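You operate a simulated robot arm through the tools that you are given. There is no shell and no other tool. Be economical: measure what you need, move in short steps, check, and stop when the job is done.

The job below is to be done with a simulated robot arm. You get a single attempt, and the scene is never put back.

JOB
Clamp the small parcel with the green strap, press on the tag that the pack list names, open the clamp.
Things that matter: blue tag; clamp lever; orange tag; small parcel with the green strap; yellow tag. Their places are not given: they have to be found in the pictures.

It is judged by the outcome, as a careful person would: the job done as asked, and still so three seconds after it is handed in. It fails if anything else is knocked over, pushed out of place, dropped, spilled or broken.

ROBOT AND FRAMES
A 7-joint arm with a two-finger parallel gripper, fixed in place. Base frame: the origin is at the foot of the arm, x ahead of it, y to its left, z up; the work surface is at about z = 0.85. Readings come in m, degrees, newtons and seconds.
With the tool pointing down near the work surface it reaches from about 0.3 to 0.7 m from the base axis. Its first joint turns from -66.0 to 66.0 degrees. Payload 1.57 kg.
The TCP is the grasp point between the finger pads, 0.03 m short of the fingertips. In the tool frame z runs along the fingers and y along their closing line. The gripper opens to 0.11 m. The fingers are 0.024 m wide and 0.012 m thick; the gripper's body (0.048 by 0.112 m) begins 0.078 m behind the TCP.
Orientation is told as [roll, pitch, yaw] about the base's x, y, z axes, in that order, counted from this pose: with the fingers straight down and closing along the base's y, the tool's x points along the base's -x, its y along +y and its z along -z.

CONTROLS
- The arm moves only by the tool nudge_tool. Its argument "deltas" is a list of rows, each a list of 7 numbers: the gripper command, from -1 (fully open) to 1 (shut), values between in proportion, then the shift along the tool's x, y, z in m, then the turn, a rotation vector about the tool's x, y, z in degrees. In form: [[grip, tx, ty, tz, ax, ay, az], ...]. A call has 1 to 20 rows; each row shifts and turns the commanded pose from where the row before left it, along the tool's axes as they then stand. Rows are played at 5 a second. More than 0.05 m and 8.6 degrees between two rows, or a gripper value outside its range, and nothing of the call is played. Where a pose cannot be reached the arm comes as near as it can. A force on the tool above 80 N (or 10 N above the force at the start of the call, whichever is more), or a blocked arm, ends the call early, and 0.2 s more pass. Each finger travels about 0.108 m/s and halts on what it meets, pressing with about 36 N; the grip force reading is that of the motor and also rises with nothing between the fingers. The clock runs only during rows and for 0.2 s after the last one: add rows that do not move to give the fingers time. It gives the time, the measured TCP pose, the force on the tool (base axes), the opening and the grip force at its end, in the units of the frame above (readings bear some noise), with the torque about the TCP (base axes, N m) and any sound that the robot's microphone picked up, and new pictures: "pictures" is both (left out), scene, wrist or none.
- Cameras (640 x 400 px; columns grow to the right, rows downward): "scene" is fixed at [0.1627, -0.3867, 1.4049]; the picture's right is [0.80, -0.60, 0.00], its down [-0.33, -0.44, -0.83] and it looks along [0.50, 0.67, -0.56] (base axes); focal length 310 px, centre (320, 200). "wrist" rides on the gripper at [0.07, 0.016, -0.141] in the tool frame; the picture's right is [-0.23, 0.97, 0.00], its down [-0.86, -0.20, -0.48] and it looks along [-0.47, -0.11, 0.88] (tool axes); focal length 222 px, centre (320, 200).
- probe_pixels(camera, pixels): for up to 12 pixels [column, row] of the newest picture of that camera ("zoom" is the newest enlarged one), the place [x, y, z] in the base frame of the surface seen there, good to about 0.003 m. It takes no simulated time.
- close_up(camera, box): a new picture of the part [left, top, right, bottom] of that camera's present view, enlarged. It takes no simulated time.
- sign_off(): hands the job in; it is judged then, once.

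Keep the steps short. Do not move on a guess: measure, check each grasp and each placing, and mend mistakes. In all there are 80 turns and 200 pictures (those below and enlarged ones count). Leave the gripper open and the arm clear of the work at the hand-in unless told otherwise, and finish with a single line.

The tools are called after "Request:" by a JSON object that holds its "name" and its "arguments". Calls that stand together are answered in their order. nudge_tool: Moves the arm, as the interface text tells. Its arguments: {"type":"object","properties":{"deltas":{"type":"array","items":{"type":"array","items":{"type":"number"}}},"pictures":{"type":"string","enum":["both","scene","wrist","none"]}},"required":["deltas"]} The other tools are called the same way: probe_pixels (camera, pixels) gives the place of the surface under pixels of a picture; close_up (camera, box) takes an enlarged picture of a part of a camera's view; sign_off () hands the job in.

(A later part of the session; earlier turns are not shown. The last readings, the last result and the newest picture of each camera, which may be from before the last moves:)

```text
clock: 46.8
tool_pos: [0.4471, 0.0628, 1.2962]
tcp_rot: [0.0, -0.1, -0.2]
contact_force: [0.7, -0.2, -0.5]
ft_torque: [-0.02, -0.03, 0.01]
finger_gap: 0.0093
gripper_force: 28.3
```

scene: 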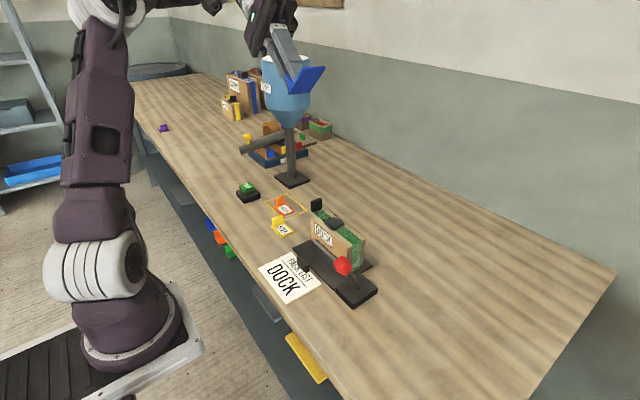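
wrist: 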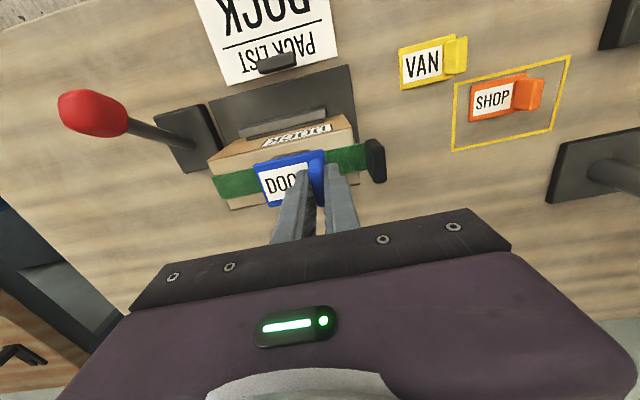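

Level. I go back over the free part: TCP (0.541, 0.033, 1.0).

Request:
{"name": "nudge_tool", "arguments": {"deltas": [[1, -0.0134, -0.0042, 0.04, 0, 0, 0], [1, -0.0134, -0.0042, 0.04, 0, 0, 0], [1, -0.0134, -0.0042, 0.04, 0, 0, 0], [1, -0.0134, -0.0042, 0.04, 0, 0, 0], [1, -0.0134, -0.0042, 0.04, 0, 0, 0], [1, -0.0134, -0.0042, 0.04, 0, 0, 0], [1, -0.0134, -0.0042, 0.04, 0, 0, 0], [1, 0, 0, 0.012, 0, 0, 0], [1, 0, 0, 0, 0, 0, 0]]}}

Request:
{"name": "close_up", "arguments": {"camera": "scene", "box": [315, 195, 375, 250]}}

Request:
{"name": "close_up", "arguments": {"camera": "wrist", "box": [220, 110, 420, 230]}}

```text
clock: 48.8
tool_pos: [0.541, 0.0344, 1.004]
tcp_rot: [-0.1, 0.0, -0.1]
contact_force: [0.4, 0.2, -0.4]
ft_torque: [0.0, 0.01, -0.02]
finger_gap: 0.0095
gripper_force: 27.5
```

scene: 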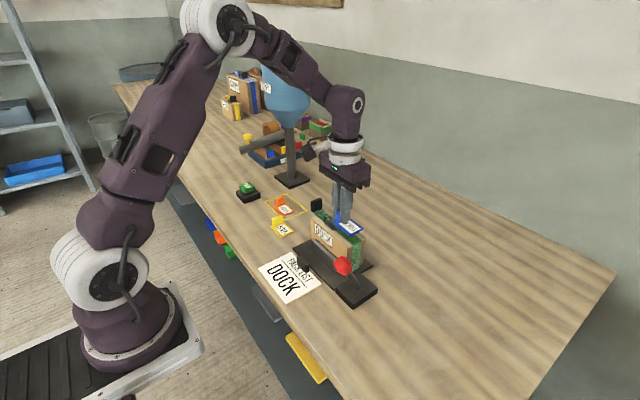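
wrist: 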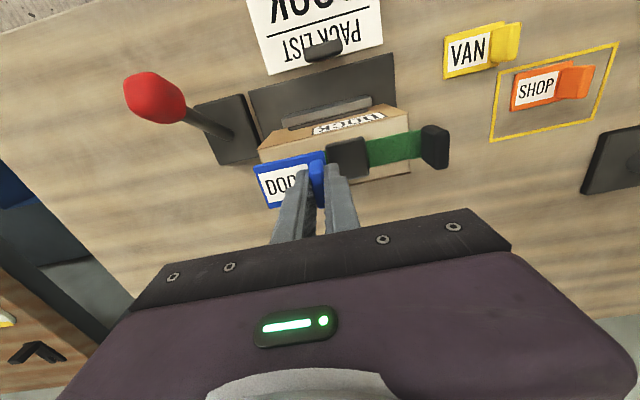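

```text
7.27 times, centred on (345, 222) of scene
```

zoom: 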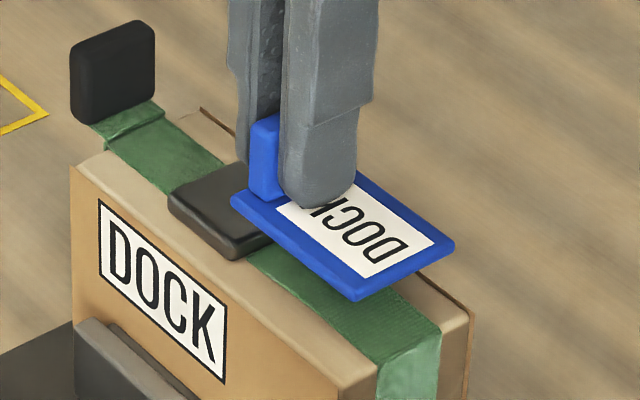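

```text
3.20 times, centred on (320, 170) of wrist
```

zoom: 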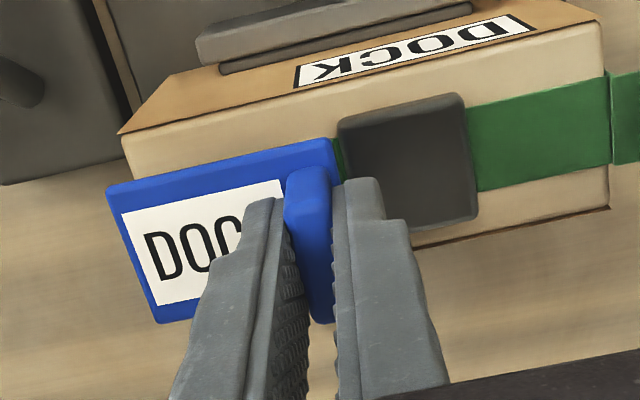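

Aligned as before. I shift 1 mm toward -y and lower to contact gently.

Request:
{"name": "nudge_tool", "arguments": {"deltas": [[1, 0, -0.001, 0.01, 0, 0, 0], [1, 0, 0, 0.008, 0, 0, 0], [1, 0, 0, 0.003, 0, 0, 0], [1, 0, 0, 0.0015, 0, 0, 0], [1, 0, 0, 0.001, 0, 0, 0], [1, 0, 0, 0, 0, 0, 0]], "pictures": "scene"}}

Request:
{"name": "close_up", "arguments": {"camera": "scene", "box": [325, 210, 375, 250]}}

```text
clock: 50.2
tool_pos: [0.5404, 0.0338, 0.9813]
tcp_rot: [0.0, 0.0, -0.2]
contact_force: [0.0, -0.1, 0.2]
ft_torque: [0.04, 0.05, -0.03]
finger_gap: 0.0096
gripper_force: 27.6
```

scene: 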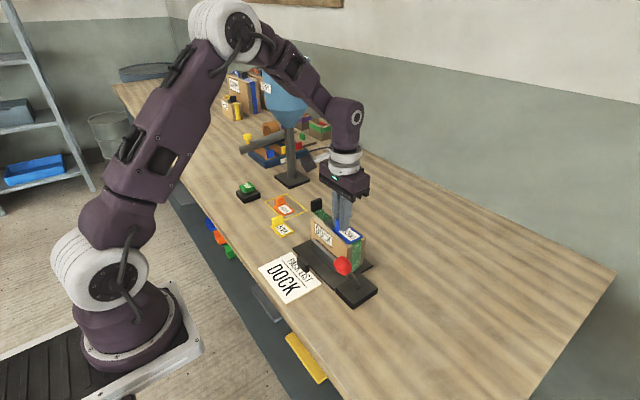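

```text
10.00 times, centred on (350, 230) of scene
```

zoom: 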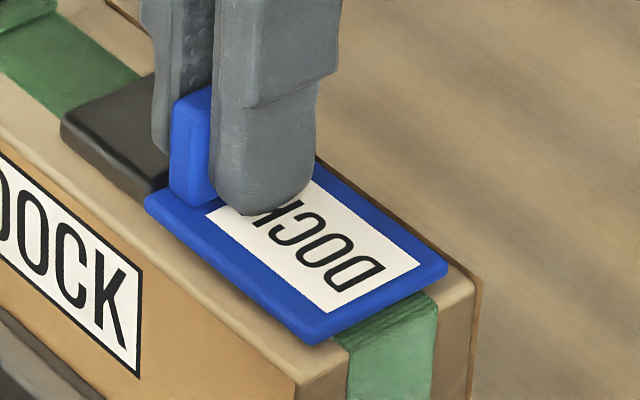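

Still about 4–5 mm above. I continue in small steps to contact.

Request:
{"name": "nudge_tool", "arguments": {"deltas": [[1, 0, 0, 0.0015, 0, 0, 0], [1, 0, 0, 0.001, 0, 0, 0], [1, 0, 0, 0.001, 0, 0, 0], [1, 0, 0, 0.0005, 0, 0, 0], [1, 0, 0, 0, 0, 0, 0]], "pictures": "scene"}}

Request:
{"name": "close_up", "arguments": {"camera": "scene", "box": [325, 210, 375, 250]}}

```text
clock: 51.4
tool_pos: [0.5413, 0.0336, 0.9797]
tcp_rot: [-0.1, -0.2, -0.2]
contact_force: [-7.3, -0.4, 60.7]
ft_torque: [0.79, 0.38, 0.07]
finger_gap: 0.0096
gripper_force: 28.0
```

scene: 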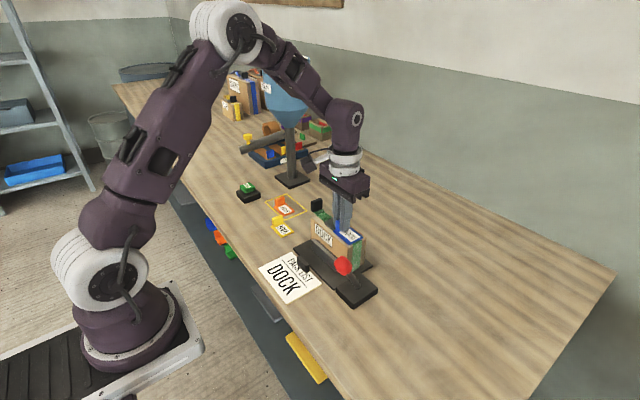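

```text
10.00 times, centred on (350, 230) of scene
```

zoom: 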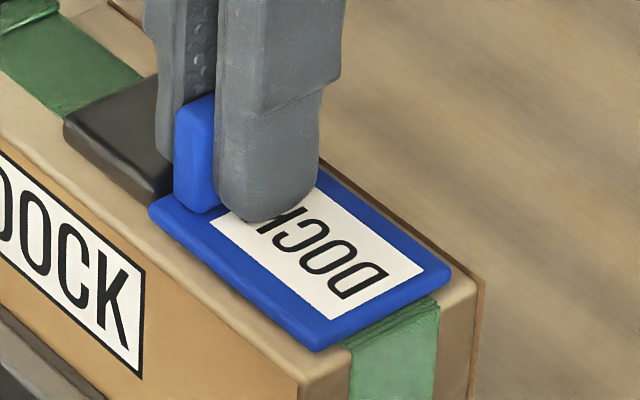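

61 N with a torque of 0.8 N m about x: the +y fingertip is bearing on the buckle, not the tag — so the earlier press wasn't a real press. I ease up 1.5 mm, open slightly to let the tag settle, and rise above it.

Request:
{"name": "nudge_tool", "arguments": {"deltas": [[1, 0, 0, -0.0015, 0, 0, 0], [1, 0, 0, -0.0005, 0, 0, 0], [0.75, 0, 0, 0, 0, 0, 0], [0.7, 0, 0, 0, 0, 0, 0], [0.7, 0, 0, 0, 0, 0, 0], [0.7, 0, 0, -0.005, 0, 0, 0], [0.7, 0, 0, 0, 0, 0, 0]]}}

Request:
{"name": "close_up", "arguments": {"camera": "scene", "box": [325, 210, 375, 250]}}

Request:
{"name": "close_up", "arguments": {"camera": "wrist", "box": [240, 120, 400, 220]}}

```text
clock: 53.0
tool_pos: [0.539, 0.0347, 0.9847]
tcp_rot: [0.0, 0.2, -0.2]
contact_force: [-0.2, 0.2, 1.2]
ft_torque: [0.0, 0.0, 0.02]
finger_gap: 0.0163
gripper_force: 0.0
```

scene: 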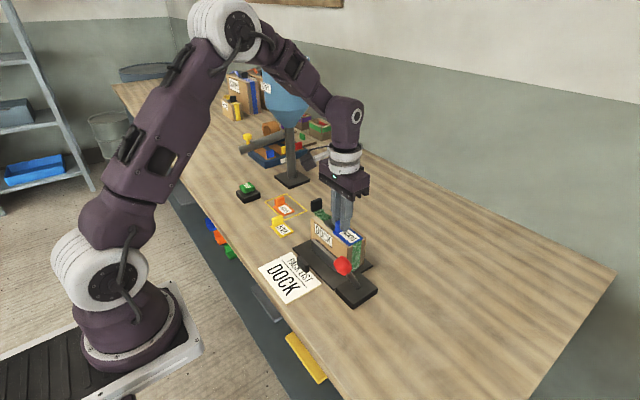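
wrist: 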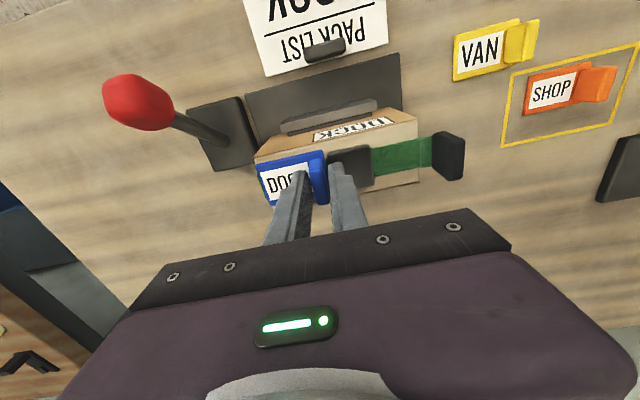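

```text
10.00 times, centred on (350, 230) of scene
```

zoom: 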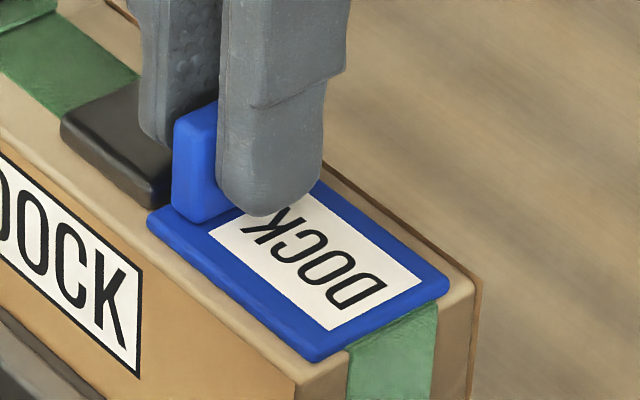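

```text
4.00 times, centred on (320, 170) of wrist
```

zoom: 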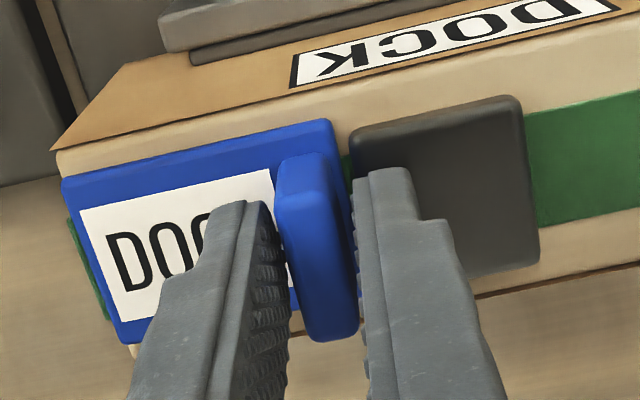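

The tag now lies flat on the top, clear of the buckle. I rise, close the fingers and measure the plate for a press at its middle.

Request:
{"name": "nudge_tool", "arguments": {"deltas": [[0.7, 0, 0, -0.02, 0, 0, 0], [0.7, 0, 0, -0.03, 0, 0, 0], [0.9, 0, 0, -0.01, 0, 0, 0], [1, 0, -0.013, 0, 0, 0, 0], [1, 0, -0.013, 0, 0, 0, 0], [1, 0, 0, 0, 0, 0, 0]]}}

Request:
{"name": "close_up", "arguments": {"camera": "wrist", "box": [240, 100, 400, 200]}}

Request:
{"name": "probe_pixels", "arguments": {"camera": "scene", "pixels": [[341, 231], [353, 240], [366, 236], [354, 243], [350, 235], [343, 223], [345, 221]]}}

```text
clock: 54.4
tool_pos: [0.5417, 0.0081, 1.0449]
tcp_rot: [-0.1, 0.0, -0.2]
contact_force: [0.2, 1.0, 0.2]
ft_torque: [0.05, 0.01, 0.02]
finger_gap: 0.0
gripper_force: 21.6
```

scene: 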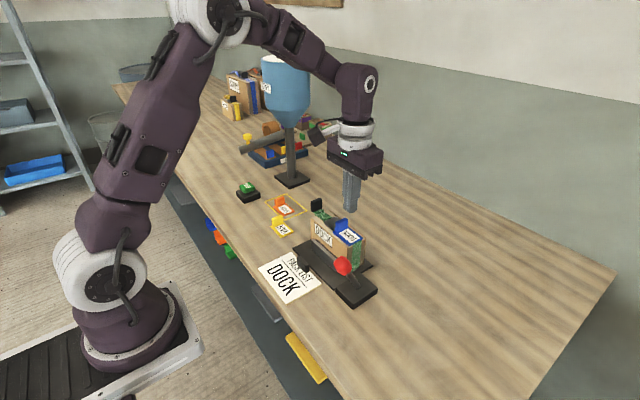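
wrist: 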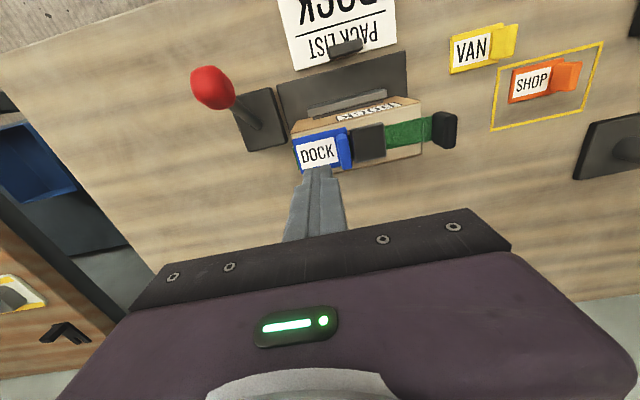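

```text
4.00 times, centred on (320, 150) of wrist
```

zoom: 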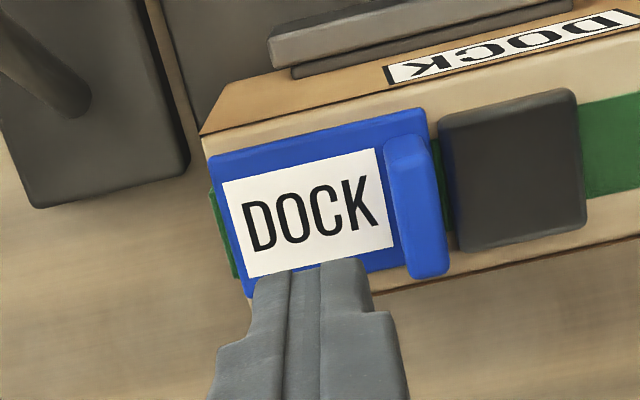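

```text
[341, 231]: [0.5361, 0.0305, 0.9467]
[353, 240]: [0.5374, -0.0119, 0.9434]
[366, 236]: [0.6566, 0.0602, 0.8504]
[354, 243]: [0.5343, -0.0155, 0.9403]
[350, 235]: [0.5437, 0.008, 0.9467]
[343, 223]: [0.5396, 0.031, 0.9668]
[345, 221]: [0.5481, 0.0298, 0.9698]
```

The tag lies flat (plate top 0.947). I press on its label with the closed fingers at (0.541, 0.008).

Request:
{"name": "nudge_tool", "arguments": {"deltas": [[1, 0, -0.001, 0.03, 0, 0, 0], [1, 0, 0, 0.03, 0, 0, 0], [1, 0, 0, 0.004, 0, 0, 0], [1, 0, 0, 0.0015, 0, 0, 0], [1, 0, 0, 0.001, 0, 0, 0], [1, 0, 0, 0.001, 0, 0, 0], [1, 0, 0, 0, 0, 0, 0]], "pictures": "none"}}

```text
clock: 56.0
tool_pos: [0.5407, 0.0067, 0.9768]
tcp_rot: [-0.1, 0.0, -0.2]
contact_force: [-0.9, 0.4, -0.4]
ft_torque: [0.0, -0.02, -0.02]
finger_gap: 0.0002
gripper_force: 21.1
```

Request:
{"name": "nudge_tool", "arguments": {"deltas": [[1, 0, 0, 0.0007, 0, 0, 0], [1, 0, 0, 0.0007, 0, 0, 0], [1, 0, 0, 0.0007, 0, 0, 0], [1, 0, 0, 0, 0, 0, 0]], "pictures": "none"}}

```text
clock: 57.0
tool_pos: [0.541, 0.0061, 0.9765]
tcp_rot: [0.1, -0.1, -0.2]
contact_force: [0.9, 0.7, 12.4]
ft_torque: [-0.03, -0.03, 0.0]
finger_gap: 0.0
gripper_force: 21.0
```

Firm contact, 12 N. I press up to about 40 N and hold.

Request:
{"name": "nudge_tool", "arguments": {"deltas": [[1, 0, 0, 0.0006, 0, 0, 0], [1, 0, 0, 0.0006, 0, 0, 0], [1, 0, 0, 0.0005, 0, 0, 0], [1, 0, 0, 0, 0, 0, 0], [1, 0, 0, 0, 0, 0, 0], [1, 0, 0, 0, 0, 0, 0]], "pictures": "scene"}}

Request:
{"name": "close_up", "arguments": {"camera": "scene", "box": [315, 200, 385, 260]}}

```text
clock: 58.4
tool_pos: [0.5413, 0.0062, 0.9756]
tcp_rot: [-0.1, -0.2, -0.2]
contact_force: [-0.7, 2.0, 51.8]
ft_torque: [0.02, 0.06, 0.02]
finger_gap: 0.0002
gripper_force: 21.1
```

scene: 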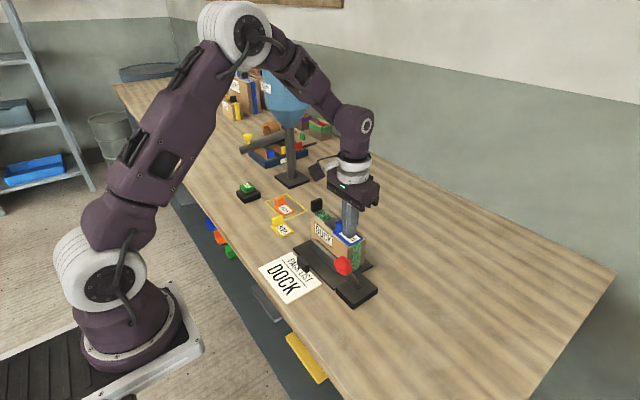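

```text
6.67 times, centred on (350, 230) of scene
```

zoom: 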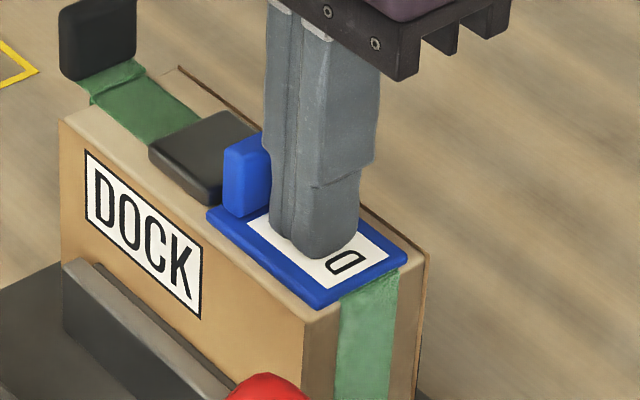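

52 N, centred on the plate. I rise, go back over the tab and grip it high (fingertips above the buckle) to test gently whether the tag now holds.

Request:
{"name": "nudge_tool", "arguments": {"deltas": [[1, 0, 0, -0.01, 0, 0, 0], [1, 0, 0, -0.03, 0, 0, 0], [1, 0, 0, -0.03, 0, 0, 0], [0.6, 0, 0.014, 0, 0, 0, 0], [0.5, 0, 0.014, 0, 0, 0, 0], [0.5, 0, 0, 0, 0, 0, 0]]}}

Request:
{"name": "close_up", "arguments": {"camera": "wrist", "box": [240, 100, 400, 200]}}

Request:
{"name": "probe_pixels", "arguments": {"camera": "scene", "pixels": [[340, 222], [345, 221], [342, 227], [350, 235]]}}

```text
clock: 59.8
tool_pos: [0.5424, 0.0344, 1.0433]
tcp_rot: [0.0, -0.1, -0.2]
contact_force: [-0.8, -0.5, 0.8]
ft_torque: [-0.01, 0.0, -0.01]
finger_gap: 0.0273
gripper_force: 0.1
```

scene: 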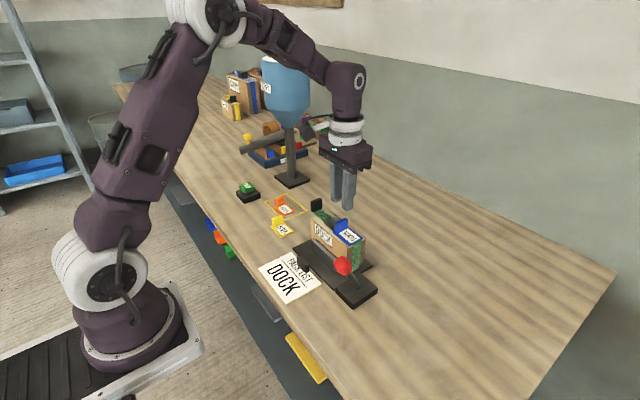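
wrist: 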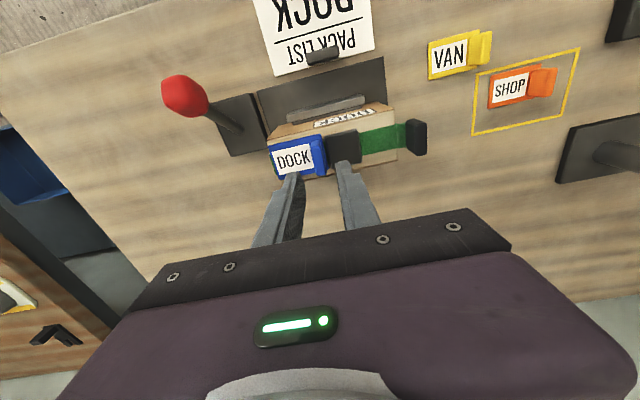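

```text
4.00 times, centred on (320, 150) of wrist
```

zoom: 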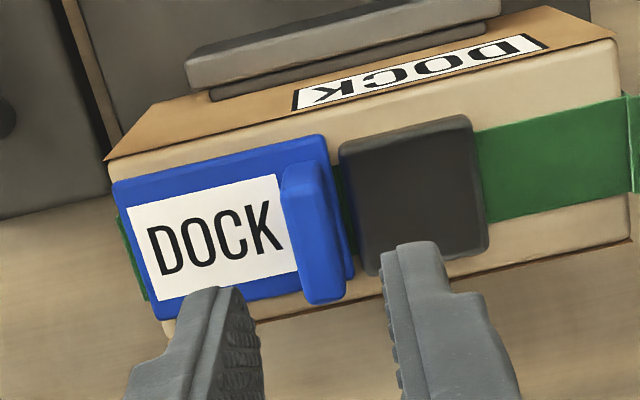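

```text
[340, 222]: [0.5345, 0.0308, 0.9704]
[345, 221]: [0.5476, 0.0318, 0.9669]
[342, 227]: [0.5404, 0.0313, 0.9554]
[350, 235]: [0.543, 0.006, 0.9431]
```

Tag in place and level. Now the gentle test: lower so tips are at 0.960, close, read, and lift 1.5 mm.

Request:
{"name": "nudge_tool", "arguments": {"deltas": [[0.5, 0, 0.001, 0.028, 0, 0, 0], [0.5, 0, 0, 0.025, 0, 0, 0], [0.5, 0, 0, 0, 0, 0, 0], [0.9, 0, 0, 0, 0, 0, 0], [0.9, 0, 0, 0, 0, 0, 0], [0.9, 0, 0, -0.001, 0, 0, 0], [0.9, 0, 0, -0.0005, 0, 0, 0], [0.9, 0, 0, 0, 0, 0, 0]], "pictures": "scene"}}

Request:
{"name": "close_up", "arguments": {"camera": "scene", "box": [325, 210, 375, 250]}}

```text
clock: 61.6
tool_pos: [0.5407, 0.0364, 0.9935]
tcp_rot: [0.0, 0.0, -0.2]
contact_force: [-1.0, -1.7, -1.2]
ft_torque: [-0.06, 0.0, 0.04]
finger_gap: 0.0094
gripper_force: 27.8
```

scene: 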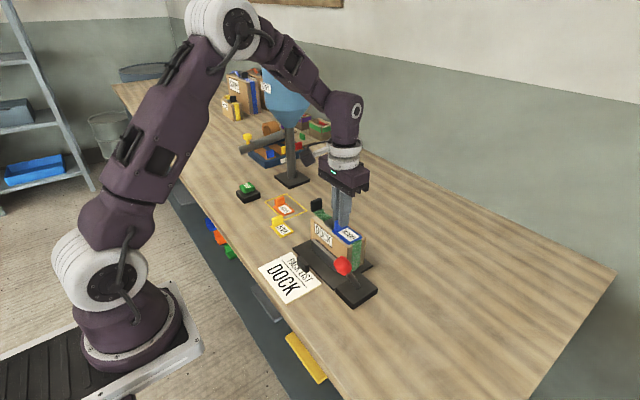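

```text
10.00 times, centred on (350, 230) of scene
```

zoom: 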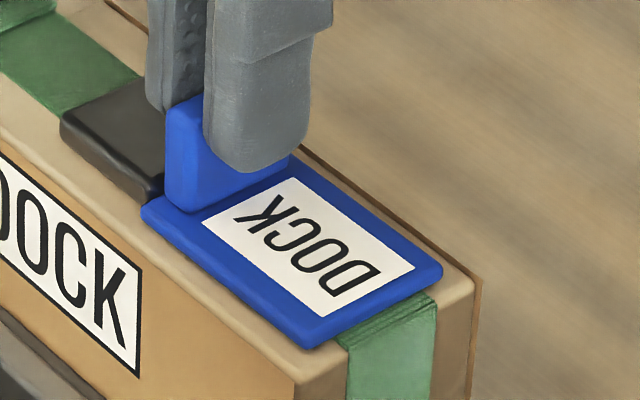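

The tag still lifts freely after a proper 52 N press here, so this strap surface doesn't hold it. On the buckle pad I had only pressed off-centre through the tab, so I'll give that a proper centred press too. I lift and move it over the pad (plate centre at y 0.063).

Request:
{"name": "nudge_tool", "arguments": {"deltas": [[0.9, 0, 0, -0.015, 0, 0, 0], [0.9, -0.0005, 0.0245, -0.005, 0, 0, 0], [0.9, 0, 0.0245, 0, 0, 0, 0], [0.9, 0, 0, 0.008, 0, 0, 0], [0.9, 0, 0, 0.003, 0, 0, 0], [0.9, 0, 0, 0, 0, 0, 0]], "pictures": "scene"}}

Request:
{"name": "close_up", "arguments": {"camera": "scene", "box": [315, 200, 365, 240]}}

```text
clock: 63.0
tool_pos: [0.5417, 0.0852, 1.001]
tcp_rot: [0.0, 0.0, -0.1]
contact_force: [0.6, -0.7, -0.1]
ft_torque: [-0.03, -0.03, 0.04]
finger_gap: 0.0095
gripper_force: 27.8
```

scene: 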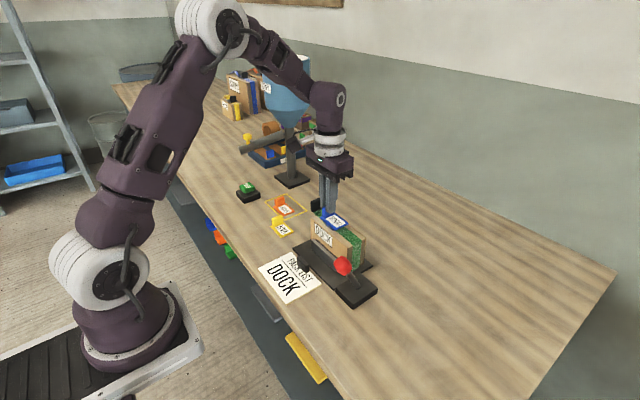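

```text
10.00 times, centred on (340, 220) of scene
```

zoom: 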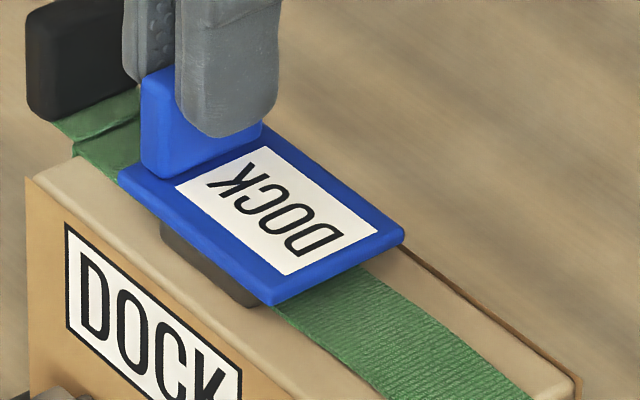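

Nearly on the pad. I lower 1–2 mm to contact.

Request:
{"name": "nudge_tool", "arguments": {"deltas": [[0.9, 0, 0, 0.0007, 0, 0, 0], [0.9, 0, 0, 0.0007, 0, 0, 0], [0.9, 0, 0, 0.0006, 0, 0, 0], [0.9, 0, 0, 0, 0, 0, 0]], "pictures": "none"}}

```text
clock: 64.0
tool_pos: [0.5418, 0.0858, 1.0002]
tcp_rot: [0.0, -0.2, -0.2]
contact_force: [-0.1, 1.0, 16.8]
ft_torque: [-0.12, 0.05, 0.0]
finger_gap: 0.0096
gripper_force: 27.9
```

Contact at 17 N. I ease off, let go, rise, close and press on the plate's middle over the pad.

Request:
{"name": "nudge_tool", "arguments": {"deltas": [[0.9, 0, 0, -0.0015, 0, 0, 0], [0.7, 0, 0, 0, 0, 0, 0], [0.55, 0, 0, 0, 0, 0, 0], [0.55, 0, 0, 0, 0, 0, 0], [0.55, 0, 0, -0.02, 0, 0, 0], [0.55, 0, 0, -0.03, 0, 0, 0], [0.9, 0, -0.012, 0, 0, 0, 0], [1, 0, -0.013, 0, 0, 0, 0], [1, 0, 0, 0, 0, 0, 0]]}}

Request:
{"name": "close_up", "arguments": {"camera": "scene", "box": [315, 200, 365, 240]}}

Request:
{"name": "probe_pixels", "arguments": {"camera": "scene", "pixels": [[330, 218], [340, 227], [350, 224], [338, 222], [332, 211]]}}

```text
clock: 66.0
tool_pos: [0.5425, 0.0599, 1.0509]
tcp_rot: [0.1, -0.1, -0.2]
contact_force: [0.1, -0.8, 0.2]
ft_torque: [0.02, 0.02, -0.02]
finger_gap: 0.0002
gripper_force: 21.6
```

scene: 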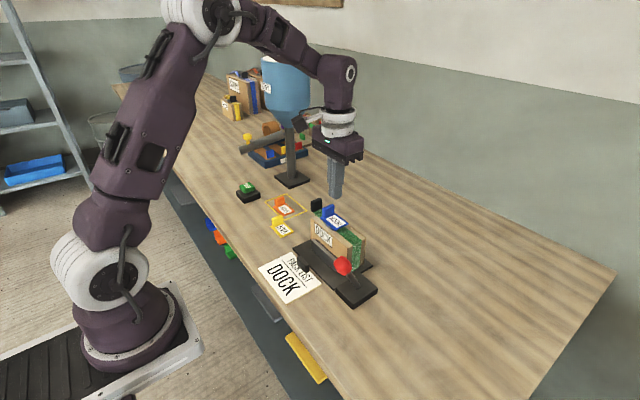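
wrist: 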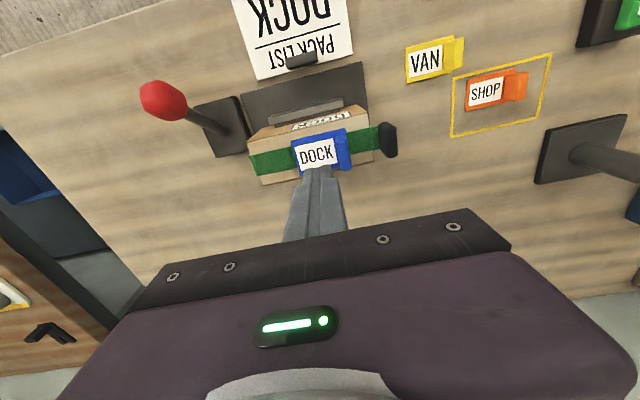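

```text
10.00 times, centred on (340, 220) of scene
```

zoom: 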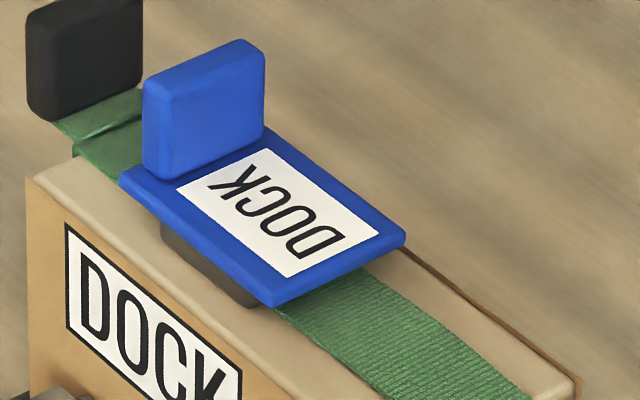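

```text
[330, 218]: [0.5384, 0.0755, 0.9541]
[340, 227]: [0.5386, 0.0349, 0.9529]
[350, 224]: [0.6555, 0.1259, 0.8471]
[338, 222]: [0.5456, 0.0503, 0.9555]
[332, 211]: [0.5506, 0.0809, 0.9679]
```

The tag sits level on the pad. I press down at its middle.

Request:
{"name": "nudge_tool", "arguments": {"deltas": [[1, 0, 0, 0.03, 0, 0, 0], [1, 0, 0, 0.03, 0, 0, 0], [1, 0, 0, 0.003, 0, 0, 0], [1, 0, 0, 0.0015, 0, 0, 0], [1, 0, 0, 0.001, 0, 0, 0], [1, 0, 0, 0.0007, 0, 0, 0], [1, 0, 0, 0, 0, 0, 0]], "pictures": "none"}}

```text
clock: 67.6
tool_pos: [0.5422, 0.0598, 0.9841]
tcp_rot: [0.0, -0.2, -0.3]
contact_force: [4.0, -0.6, 14.0]
ft_torque: [-0.01, -0.09, -0.03]
finger_gap: 0.0
gripper_force: 21.2
```

Request:
{"name": "nudge_tool", "arguments": {"deltas": [[1, 0, 0, 0.0006, 0, 0, 0], [1, 0, 0, 0.0006, 0, 0, 0], [1, 0, 0, 0.0005, 0, 0, 0], [1, 0, 0, 0, 0, 0, 0], [1, 0, 0, 0, 0, 0, 0]], "pictures": "none"}}

```text
clock: 68.8
tool_pos: [0.5409, 0.0579, 0.9825]
tcp_rot: [0.0, -0.2, -0.2]
contact_force: [3.6, 3.0, 44.3]
ft_torque: [0.09, -0.05, 0.04]
finger_gap: 0.0
gripper_force: 21.5
```

44 N, and the height fell by 1.6 mm. A touch more, then rise and look.

Request:
{"name": "nudge_tool", "arguments": {"deltas": [[1, 0, 0, 0.0005, 0, 0, 0], [1, 0, 0, 0, 0, 0, 0], [1, 0, 0, 0, 0, 0, 0]], "pictures": "none"}}

Request:
{"name": "nudge_tool", "arguments": {"deltas": [[1, 0, 0, -0.01, 0, 0, 0], [1, 0, 0, -0.03, 0, 0, 0], [1, 0, 0, -0.03, 0, 0, 0], [0.6, 0, 0.0135, 0, 0, 0, 0], [0.5, 0, 0.0135, 0, 0, 0, 0], [0.5, 0, 0, 0, 0, 0, 0]], "pictures": "scene"}}

Request:
{"name": "close_up", "arguments": {"camera": "scene", "box": [315, 200, 365, 240]}}

Request:
{"name": "probe_pixels", "arguments": {"camera": "scene", "pixels": [[330, 218], [340, 227], [338, 222], [332, 211], [336, 208]]}}

```text
clock: 69.6
tool_pos: [0.5407, 0.0596, 0.9837]
tcp_rot: [0.0, -0.3, -0.1]
contact_force: [2.4, 3.8, 49.9]
ft_torque: [0.12, -0.03, -0.01]
finger_gap: 0.0
gripper_force: 21.7
```

```text
clock: 71.0
tool_pos: [0.5409, 0.0876, 1.0543]
tcp_rot: [0.0, 0.0, -0.2]
contact_force: [-0.9, 0.0, 0.3]
ft_torque: [0.01, 0.02, 0.03]
finger_gap: 0.0275
gripper_force: 0.1
```

scene: 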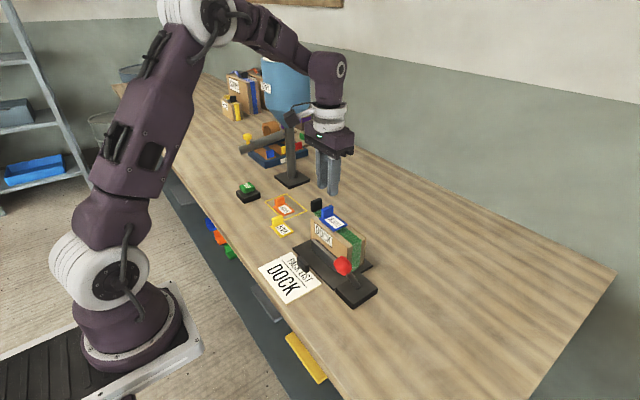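

```text
10.00 times, centred on (340, 220) of scene
```

zoom: 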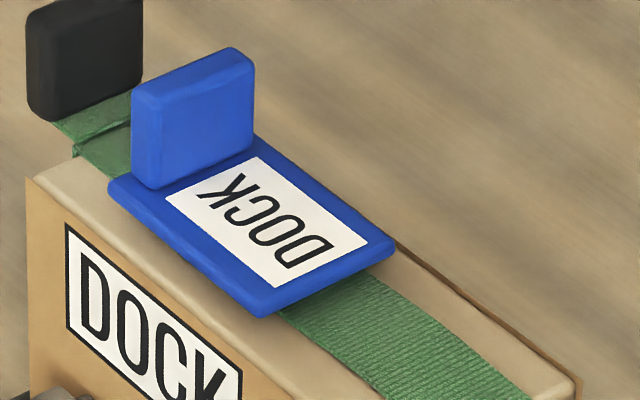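

```text
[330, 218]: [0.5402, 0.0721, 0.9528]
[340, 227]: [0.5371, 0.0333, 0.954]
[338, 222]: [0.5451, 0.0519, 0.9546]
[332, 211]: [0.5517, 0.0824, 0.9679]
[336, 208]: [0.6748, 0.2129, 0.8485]
```

The tag has moved down over the pad and the pad is now covered: it looks seated. I test it gently by gripping the tab and lifting 1 mm.

Request:
{"name": "nudge_tool", "arguments": {"deltas": [[0.5, 0, 0, 0.03, 0, 0, 0], [0.5, 0, 0, 0.025, 0, 0, 0], [0.5, 0, 0, 0, 0, 0, 0], [0.9, 0, 0, 0, 0, 0, 0], [0.9, 0, 0, 0, 0, 0, 0], [0.9, 0, 0, -0.0007, 0, 0, 0], [0.9, 0, 0, -0.0007, 0, 0, 0], [0.9, 0, 0, 0, 0, 0, 0]], "pictures": "scene"}}

Request:
{"name": "close_up", "arguments": {"camera": "scene", "box": [315, 200, 365, 240]}}

```text
clock: 72.8
tool_pos: [0.5415, 0.0863, 1.0005]
tcp_rot: [0.0, -0.1, -0.2]
contact_force: [0.0, 0.2, -0.1]
ft_torque: [0.01, -0.01, 0.04]
finger_gap: 0.0095
gripper_force: 27.4
```

scene: 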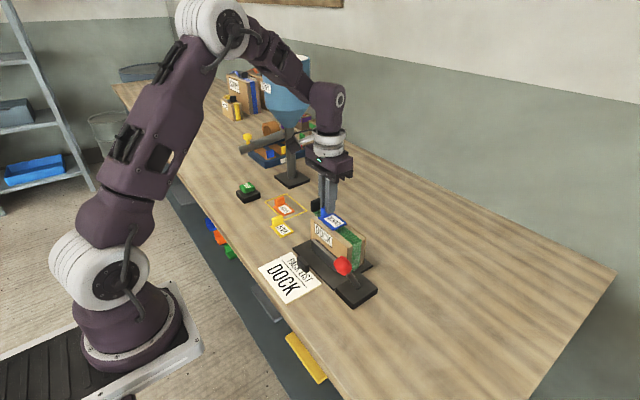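

```text
10.00 times, centred on (340, 220) of scene
```

zoom: 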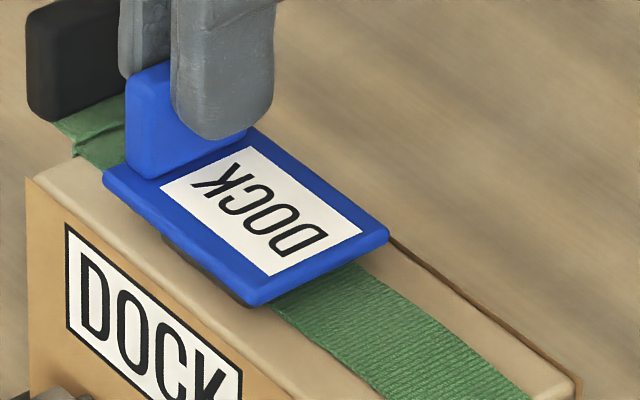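

It lifts freely again — it had only slid about 5 mm. So neither place grips. The free part of the top, where the strap has the ribbed hook-and-loop-like texture and which just fits the tag, is the sensible place; I'll put it back there, aligned, and press longer. First lift and measure the plate in the hand.

Request:
{"name": "nudge_tool", "arguments": {"deltas": [[0.9, 0, 0, -0.015, 0, 0, 0], [0.9, 0, -0.0265, -0.005, 0, 0, 0], [0.9, 0, -0.0265, 0, 0, 0, 0], [0.9, 0, 0, 0, 0, 0, 0]]}}

Request:
{"name": "close_up", "arguments": {"camera": "scene", "box": [320, 200, 380, 250]}}

Request:
{"name": "close_up", "arguments": {"camera": "wrist", "box": [220, 100, 420, 220]}}

```text
clock: 73.8
tool_pos: [0.5421, 0.0342, 1.0182]
tcp_rot: [0.0, 0.1, -0.2]
contact_force: [0.3, 0.6, -0.9]
ft_torque: [0.01, -0.02, 0.0]
finger_gap: 0.0095
gripper_force: 28.2
```

scene: 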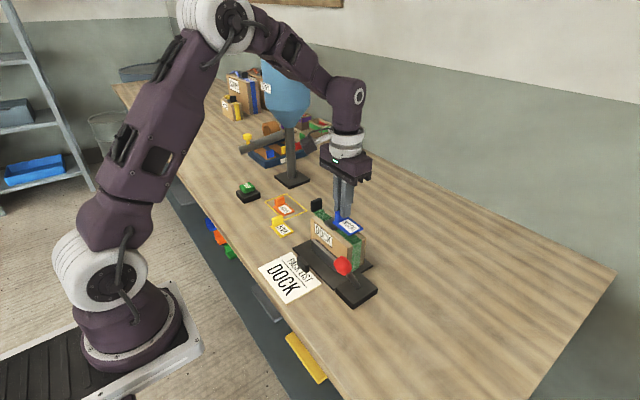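
wrist: 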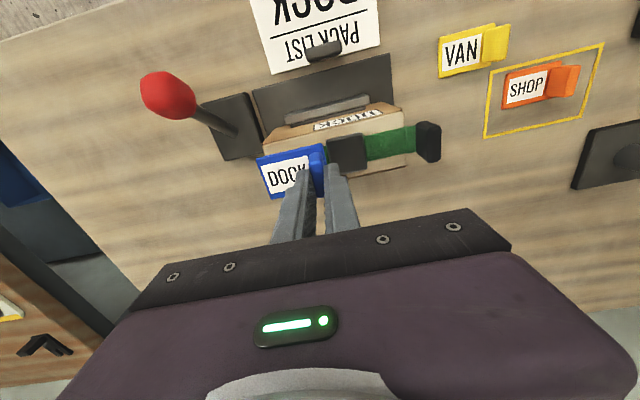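

```text
8.00 times, centred on (350, 225) of scene
```

zoom: 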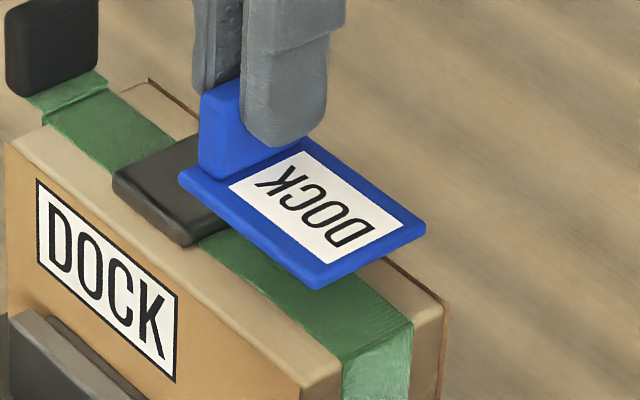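

```text
3.20 times, centred on (320, 160) of wrist
```

zoom: 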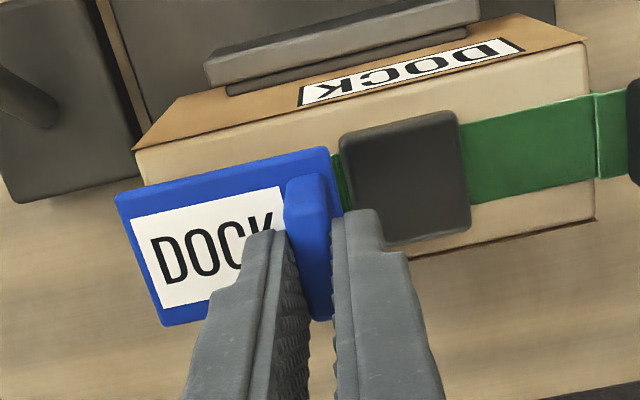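

Request:
{"name": "probe_pixels", "arguments": {"camera": "scene", "pixels": [[334, 223], [349, 234], [362, 228], [350, 219], [347, 226]]}}

Request:
{"name": "probe_pixels", "arguments": {"camera": "wrist", "pixels": [[258, 161], [270, 200], [319, 149], [324, 147], [328, 150], [263, 150], [358, 174], [404, 161]]}}

```text
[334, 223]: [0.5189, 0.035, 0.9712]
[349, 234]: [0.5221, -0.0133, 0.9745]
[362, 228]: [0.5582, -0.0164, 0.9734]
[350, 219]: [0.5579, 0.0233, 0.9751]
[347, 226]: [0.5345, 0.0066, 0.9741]
```

```text
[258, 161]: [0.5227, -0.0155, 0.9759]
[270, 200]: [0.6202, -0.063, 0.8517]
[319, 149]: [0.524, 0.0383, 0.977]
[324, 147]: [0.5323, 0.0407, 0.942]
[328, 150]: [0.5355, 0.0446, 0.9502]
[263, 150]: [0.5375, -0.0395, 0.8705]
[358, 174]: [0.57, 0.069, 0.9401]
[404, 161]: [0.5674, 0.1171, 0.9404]
```

Centre of the plate is (0.540, 0.0115). I shift +2 mm y and +1 mm x, lower to contact; the fingertips now stay above the buckle.

Request:
{"name": "nudge_tool", "arguments": {"deltas": [[0.9, -0.001, 0.002, 0.012, 0, 0, 0], [0.9, 0, 0, 0.01, 0, 0, 0], [0.9, 0, 0, 0.002, 0, 0, 0], [0.9, 0, 0, 0.0015, 0, 0, 0], [0.9, 0, 0, 0.001, 0, 0, 0], [0.9, 0, 0, 0.0007, 0, 0, 0], [0.9, 0, 0, 0, 0, 0, 0]], "pictures": "scene"}}

Request:
{"name": "close_up", "arguments": {"camera": "scene", "box": [325, 210, 375, 250]}}

```text
clock: 75.4
tool_pos: [0.5429, 0.0369, 0.9916]
tcp_rot: [0.0, 0.0, -0.3]
contact_force: [-0.6, -1.3, 0.2]
ft_torque: [-0.08, 0.01, -0.03]
finger_gap: 0.0094
gripper_force: 27.3
```

scene: 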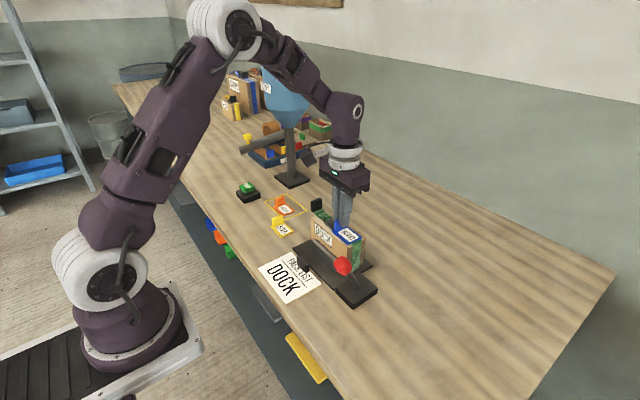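

```text
10.00 times, centred on (350, 230) of scene
```

zoom: 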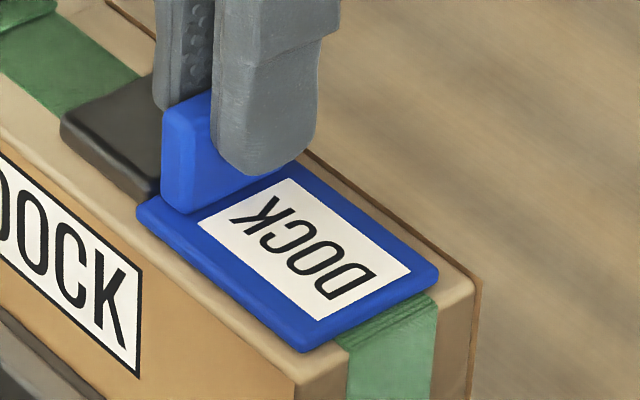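

Just about touching. I press through the tab now, in 0.7 mm steps.

Request:
{"name": "nudge_tool", "arguments": {"deltas": [[0.9, 0, 0, 0.0007, 0, 0, 0], [0.9, 0, 0, 0.0007, 0, 0, 0], [0.9, 0, 0, 0.0007, 0, 0, 0], [0.9, 0, 0, 0, 0, 0, 0]], "pictures": "none"}}

```text
clock: 76.4
tool_pos: [0.5441, 0.0358, 0.9892]
tcp_rot: [-0.1, 0.0, -0.3]
contact_force: [-0.1, -1.2, 0.4]
ft_torque: [-0.07, 0.0, 0.0]
finger_gap: 0.0092
gripper_force: 27.7
```

Request:
{"name": "nudge_tool", "arguments": {"deltas": [[0.9, 0, 0, 0.0007, 0, 0, 0], [0.9, 0, 0, 0.0007, 0, 0, 0], [0.9, 0, 0, 0.0006, 0, 0, 0], [0.9, 0, 0, 0, 0, 0, 0]], "pictures": "scene"}}

Request:
{"name": "close_up", "arguments": {"camera": "scene", "box": [325, 210, 375, 250]}}

```text
clock: 77.4
tool_pos: [0.5435, 0.0356, 0.9885]
tcp_rot: [0.1, -0.1, -0.1]
contact_force: [1.2, 0.9, 26.4]
ft_torque: [-0.1, 0.02, 0.02]
finger_gap: 0.0092
gripper_force: 28.3
```

scene: 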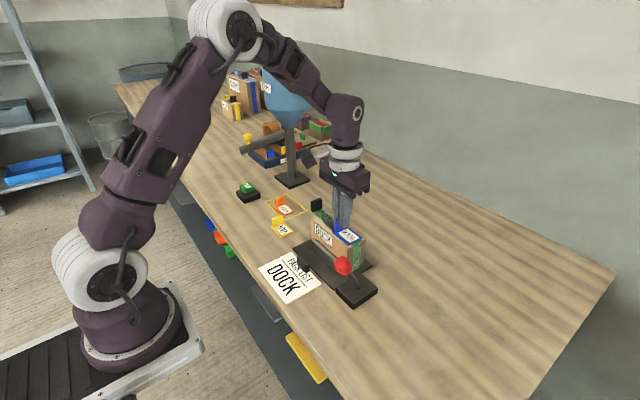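

```text
10.00 times, centred on (350, 230) of scene
```

zoom: 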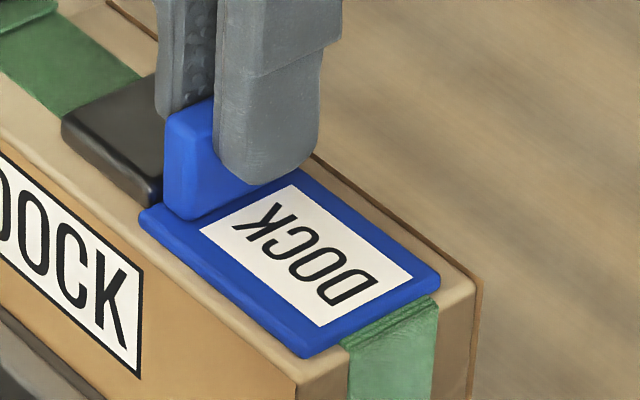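

26 N cleanly on the tag (little torque). A bit further and hold.

Request:
{"name": "nudge_tool", "arguments": {"deltas": [[0.9, 0, 0, 0.0006, 0, 0, 0], [0.9, 0, 0, 0.0005, 0, 0, 0], [0.9, 0, 0, 0, 0, 0, 0], [0.9, 0, 0, 0, 0, 0, 0], [0.9, 0, 0, 0, 0, 0, 0], [0.9, 0, 0, 0, 0, 0, 0]], "pictures": "none"}}

Request:
{"name": "nudge_tool", "arguments": {"deltas": [[0.9, 0, 0, -0.001, 0, 0, 0], [0.9, 0, 0, -0.001, 0, 0, 0], [0.9, 0, 0, -0.001, 0, 0, 0], [0.9, 0, 0, 0, 0, 0, 0]], "pictures": "none"}}

```text
clock: 78.8
tool_pos: [0.5431, 0.0355, 0.9862]
tcp_rot: [0.1, 0.0, -0.2]
contact_force: [0.7, -1.8, 23.2]
ft_torque: [-0.16, -0.06, 0.03]
finger_gap: 0.0097
gripper_force: 27.5
```

```text
clock: 79.8
tool_pos: [0.5425, 0.0359, 0.9879]
tcp_rot: [0.0, 0.1, -0.1]
contact_force: [-1.7, -1.5, 0.6]
ft_torque: [-0.07, 0.03, 0.05]
finger_gap: 0.0094
gripper_force: 27.8
```

The fingers slip along the tab at about 25 N. One more millimetre of lift as a hold test.

Request:
{"name": "nudge_tool", "arguments": {"deltas": [[0.9, 0, 0, -0.0007, 0, 0, 0], [0.9, 0, 0, -0.0007, 0, 0, 0], [0.9, 0, 0, 0, 0, 0, 0]], "pictures": "scene"}}

Request:
{"name": "close_up", "arguments": {"camera": "scene", "box": [325, 210, 375, 250]}}

```text
clock: 80.6
tool_pos: [0.5426, 0.0371, 0.9899]
tcp_rot: [0.0, 0.0, -0.2]
contact_force: [0.8, 0.1, 0.6]
ft_torque: [-0.03, -0.03, 0.01]
finger_gap: 0.0093
gripper_force: 27.6
```

scene: 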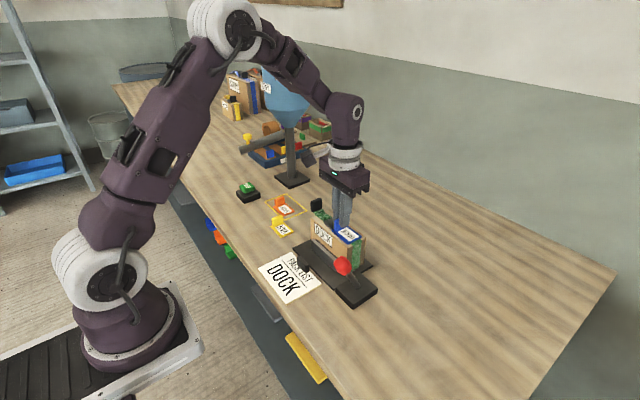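

```text
10.00 times, centred on (350, 230) of scene
```

zoom: 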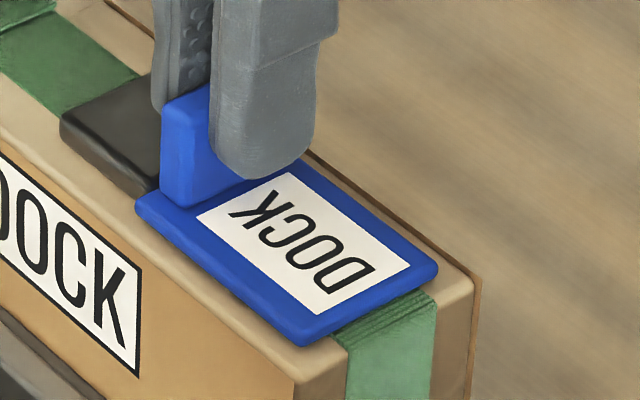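

No hold, so the tag just rests; I set it here for good: lower, release, rise, then a final centred press.

Request:
{"name": "nudge_tool", "arguments": {"deltas": [[0.9, 0, 0, 0.001, 0, 0, 0], [0.9, 0, 0, 0.001, 0, 0, 0], [0.75, 0, 0, 0, 0, 0, 0], [0.65, 0, 0, 0, 0, 0, 0], [0.65, 0, 0, 0, 0, 0, 0], [0.65, 0, 0, -0.025, 0, 0, 0], [0.65, 0, 0, -0.03, 0, 0, 0], [0.9, 0, -0.0135, 0, 0, 0, 0], [1, 0.001, -0.0135, 0, 0, 0, 0], [1, 0, 0, 0, 0, 0, 0]], "pictures": "scene"}}

Request:
{"name": "close_up", "arguments": {"camera": "scene", "box": [325, 210, 375, 250]}}

Request:
{"name": "probe_pixels", "arguments": {"camera": "scene", "pixels": [[341, 232], [354, 242], [350, 235], [343, 223], [355, 236]]}}

```text
clock: 82.8
tool_pos: [0.5434, 0.0079, 1.0444]
tcp_rot: [0.1, 0.1, -0.1]
contact_force: [-1.2, 0.4, -0.1]
ft_torque: [-0.01, 0.01, 0.01]
finger_gap: 0.0
gripper_force: 21.0
```

scene: 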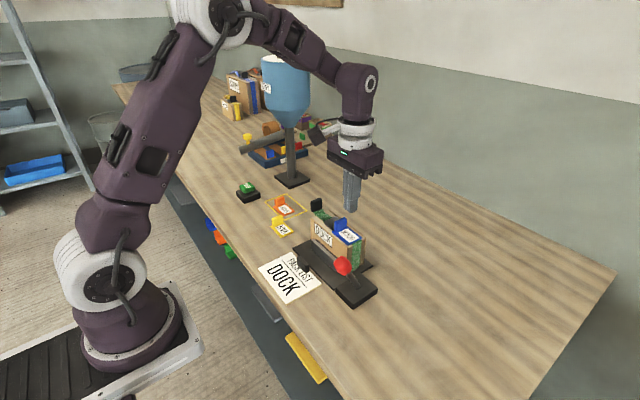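

```text
10.00 times, centred on (350, 230) of scene
```

zoom: 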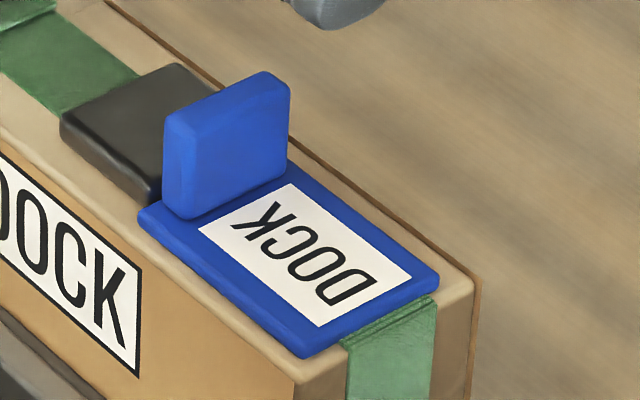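

```text
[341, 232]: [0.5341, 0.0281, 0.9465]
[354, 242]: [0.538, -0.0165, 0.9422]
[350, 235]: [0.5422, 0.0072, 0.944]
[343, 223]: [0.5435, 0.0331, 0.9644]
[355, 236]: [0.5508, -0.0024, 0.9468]
```

The tag lies flat. Final centred press, held about 2 s.

Request:
{"name": "nudge_tool", "arguments": {"deltas": [[1, 0.001, 0, 0.03, 0, 0, 0], [1, 0, 0, 0.03, 0, 0, 0], [1, 0, 0, 0.006, 0, 0, 0], [1, 0, 0, 0.002, 0, 0, 0], [1, 0, 0, 0.001, 0, 0, 0], [1, 0, 0, 0.001, 0, 0, 0], [1, 0, 0, 0.0007, 0, 0, 0], [1, 0, 0, 0.0005, 0, 0, 0], [1, 0, 0, 0, 0, 0, 0], [1, 0, 0, 0, 0, 0, 0], [1, 0, 0, 0, 0, 0, 0], [1, 0, 0, 0, 0, 0, 0], [1, 0, 0, 0, 0, 0, 0], [1, 0, 0, 0, 0, 0, 0], [1, 0, 0, 0, 0, 0, 0]], "pictures": "none"}}

```text
clock: 86.0
tool_pos: [0.5408, 0.0088, 0.9749]
tcp_rot: [0.0, -0.3, -0.2]
contact_force: [-0.9, 2.3, 64.1]
ft_torque: [0.03, 0.14, 0.03]
finger_gap: 0.0
gripper_force: 21.3
```

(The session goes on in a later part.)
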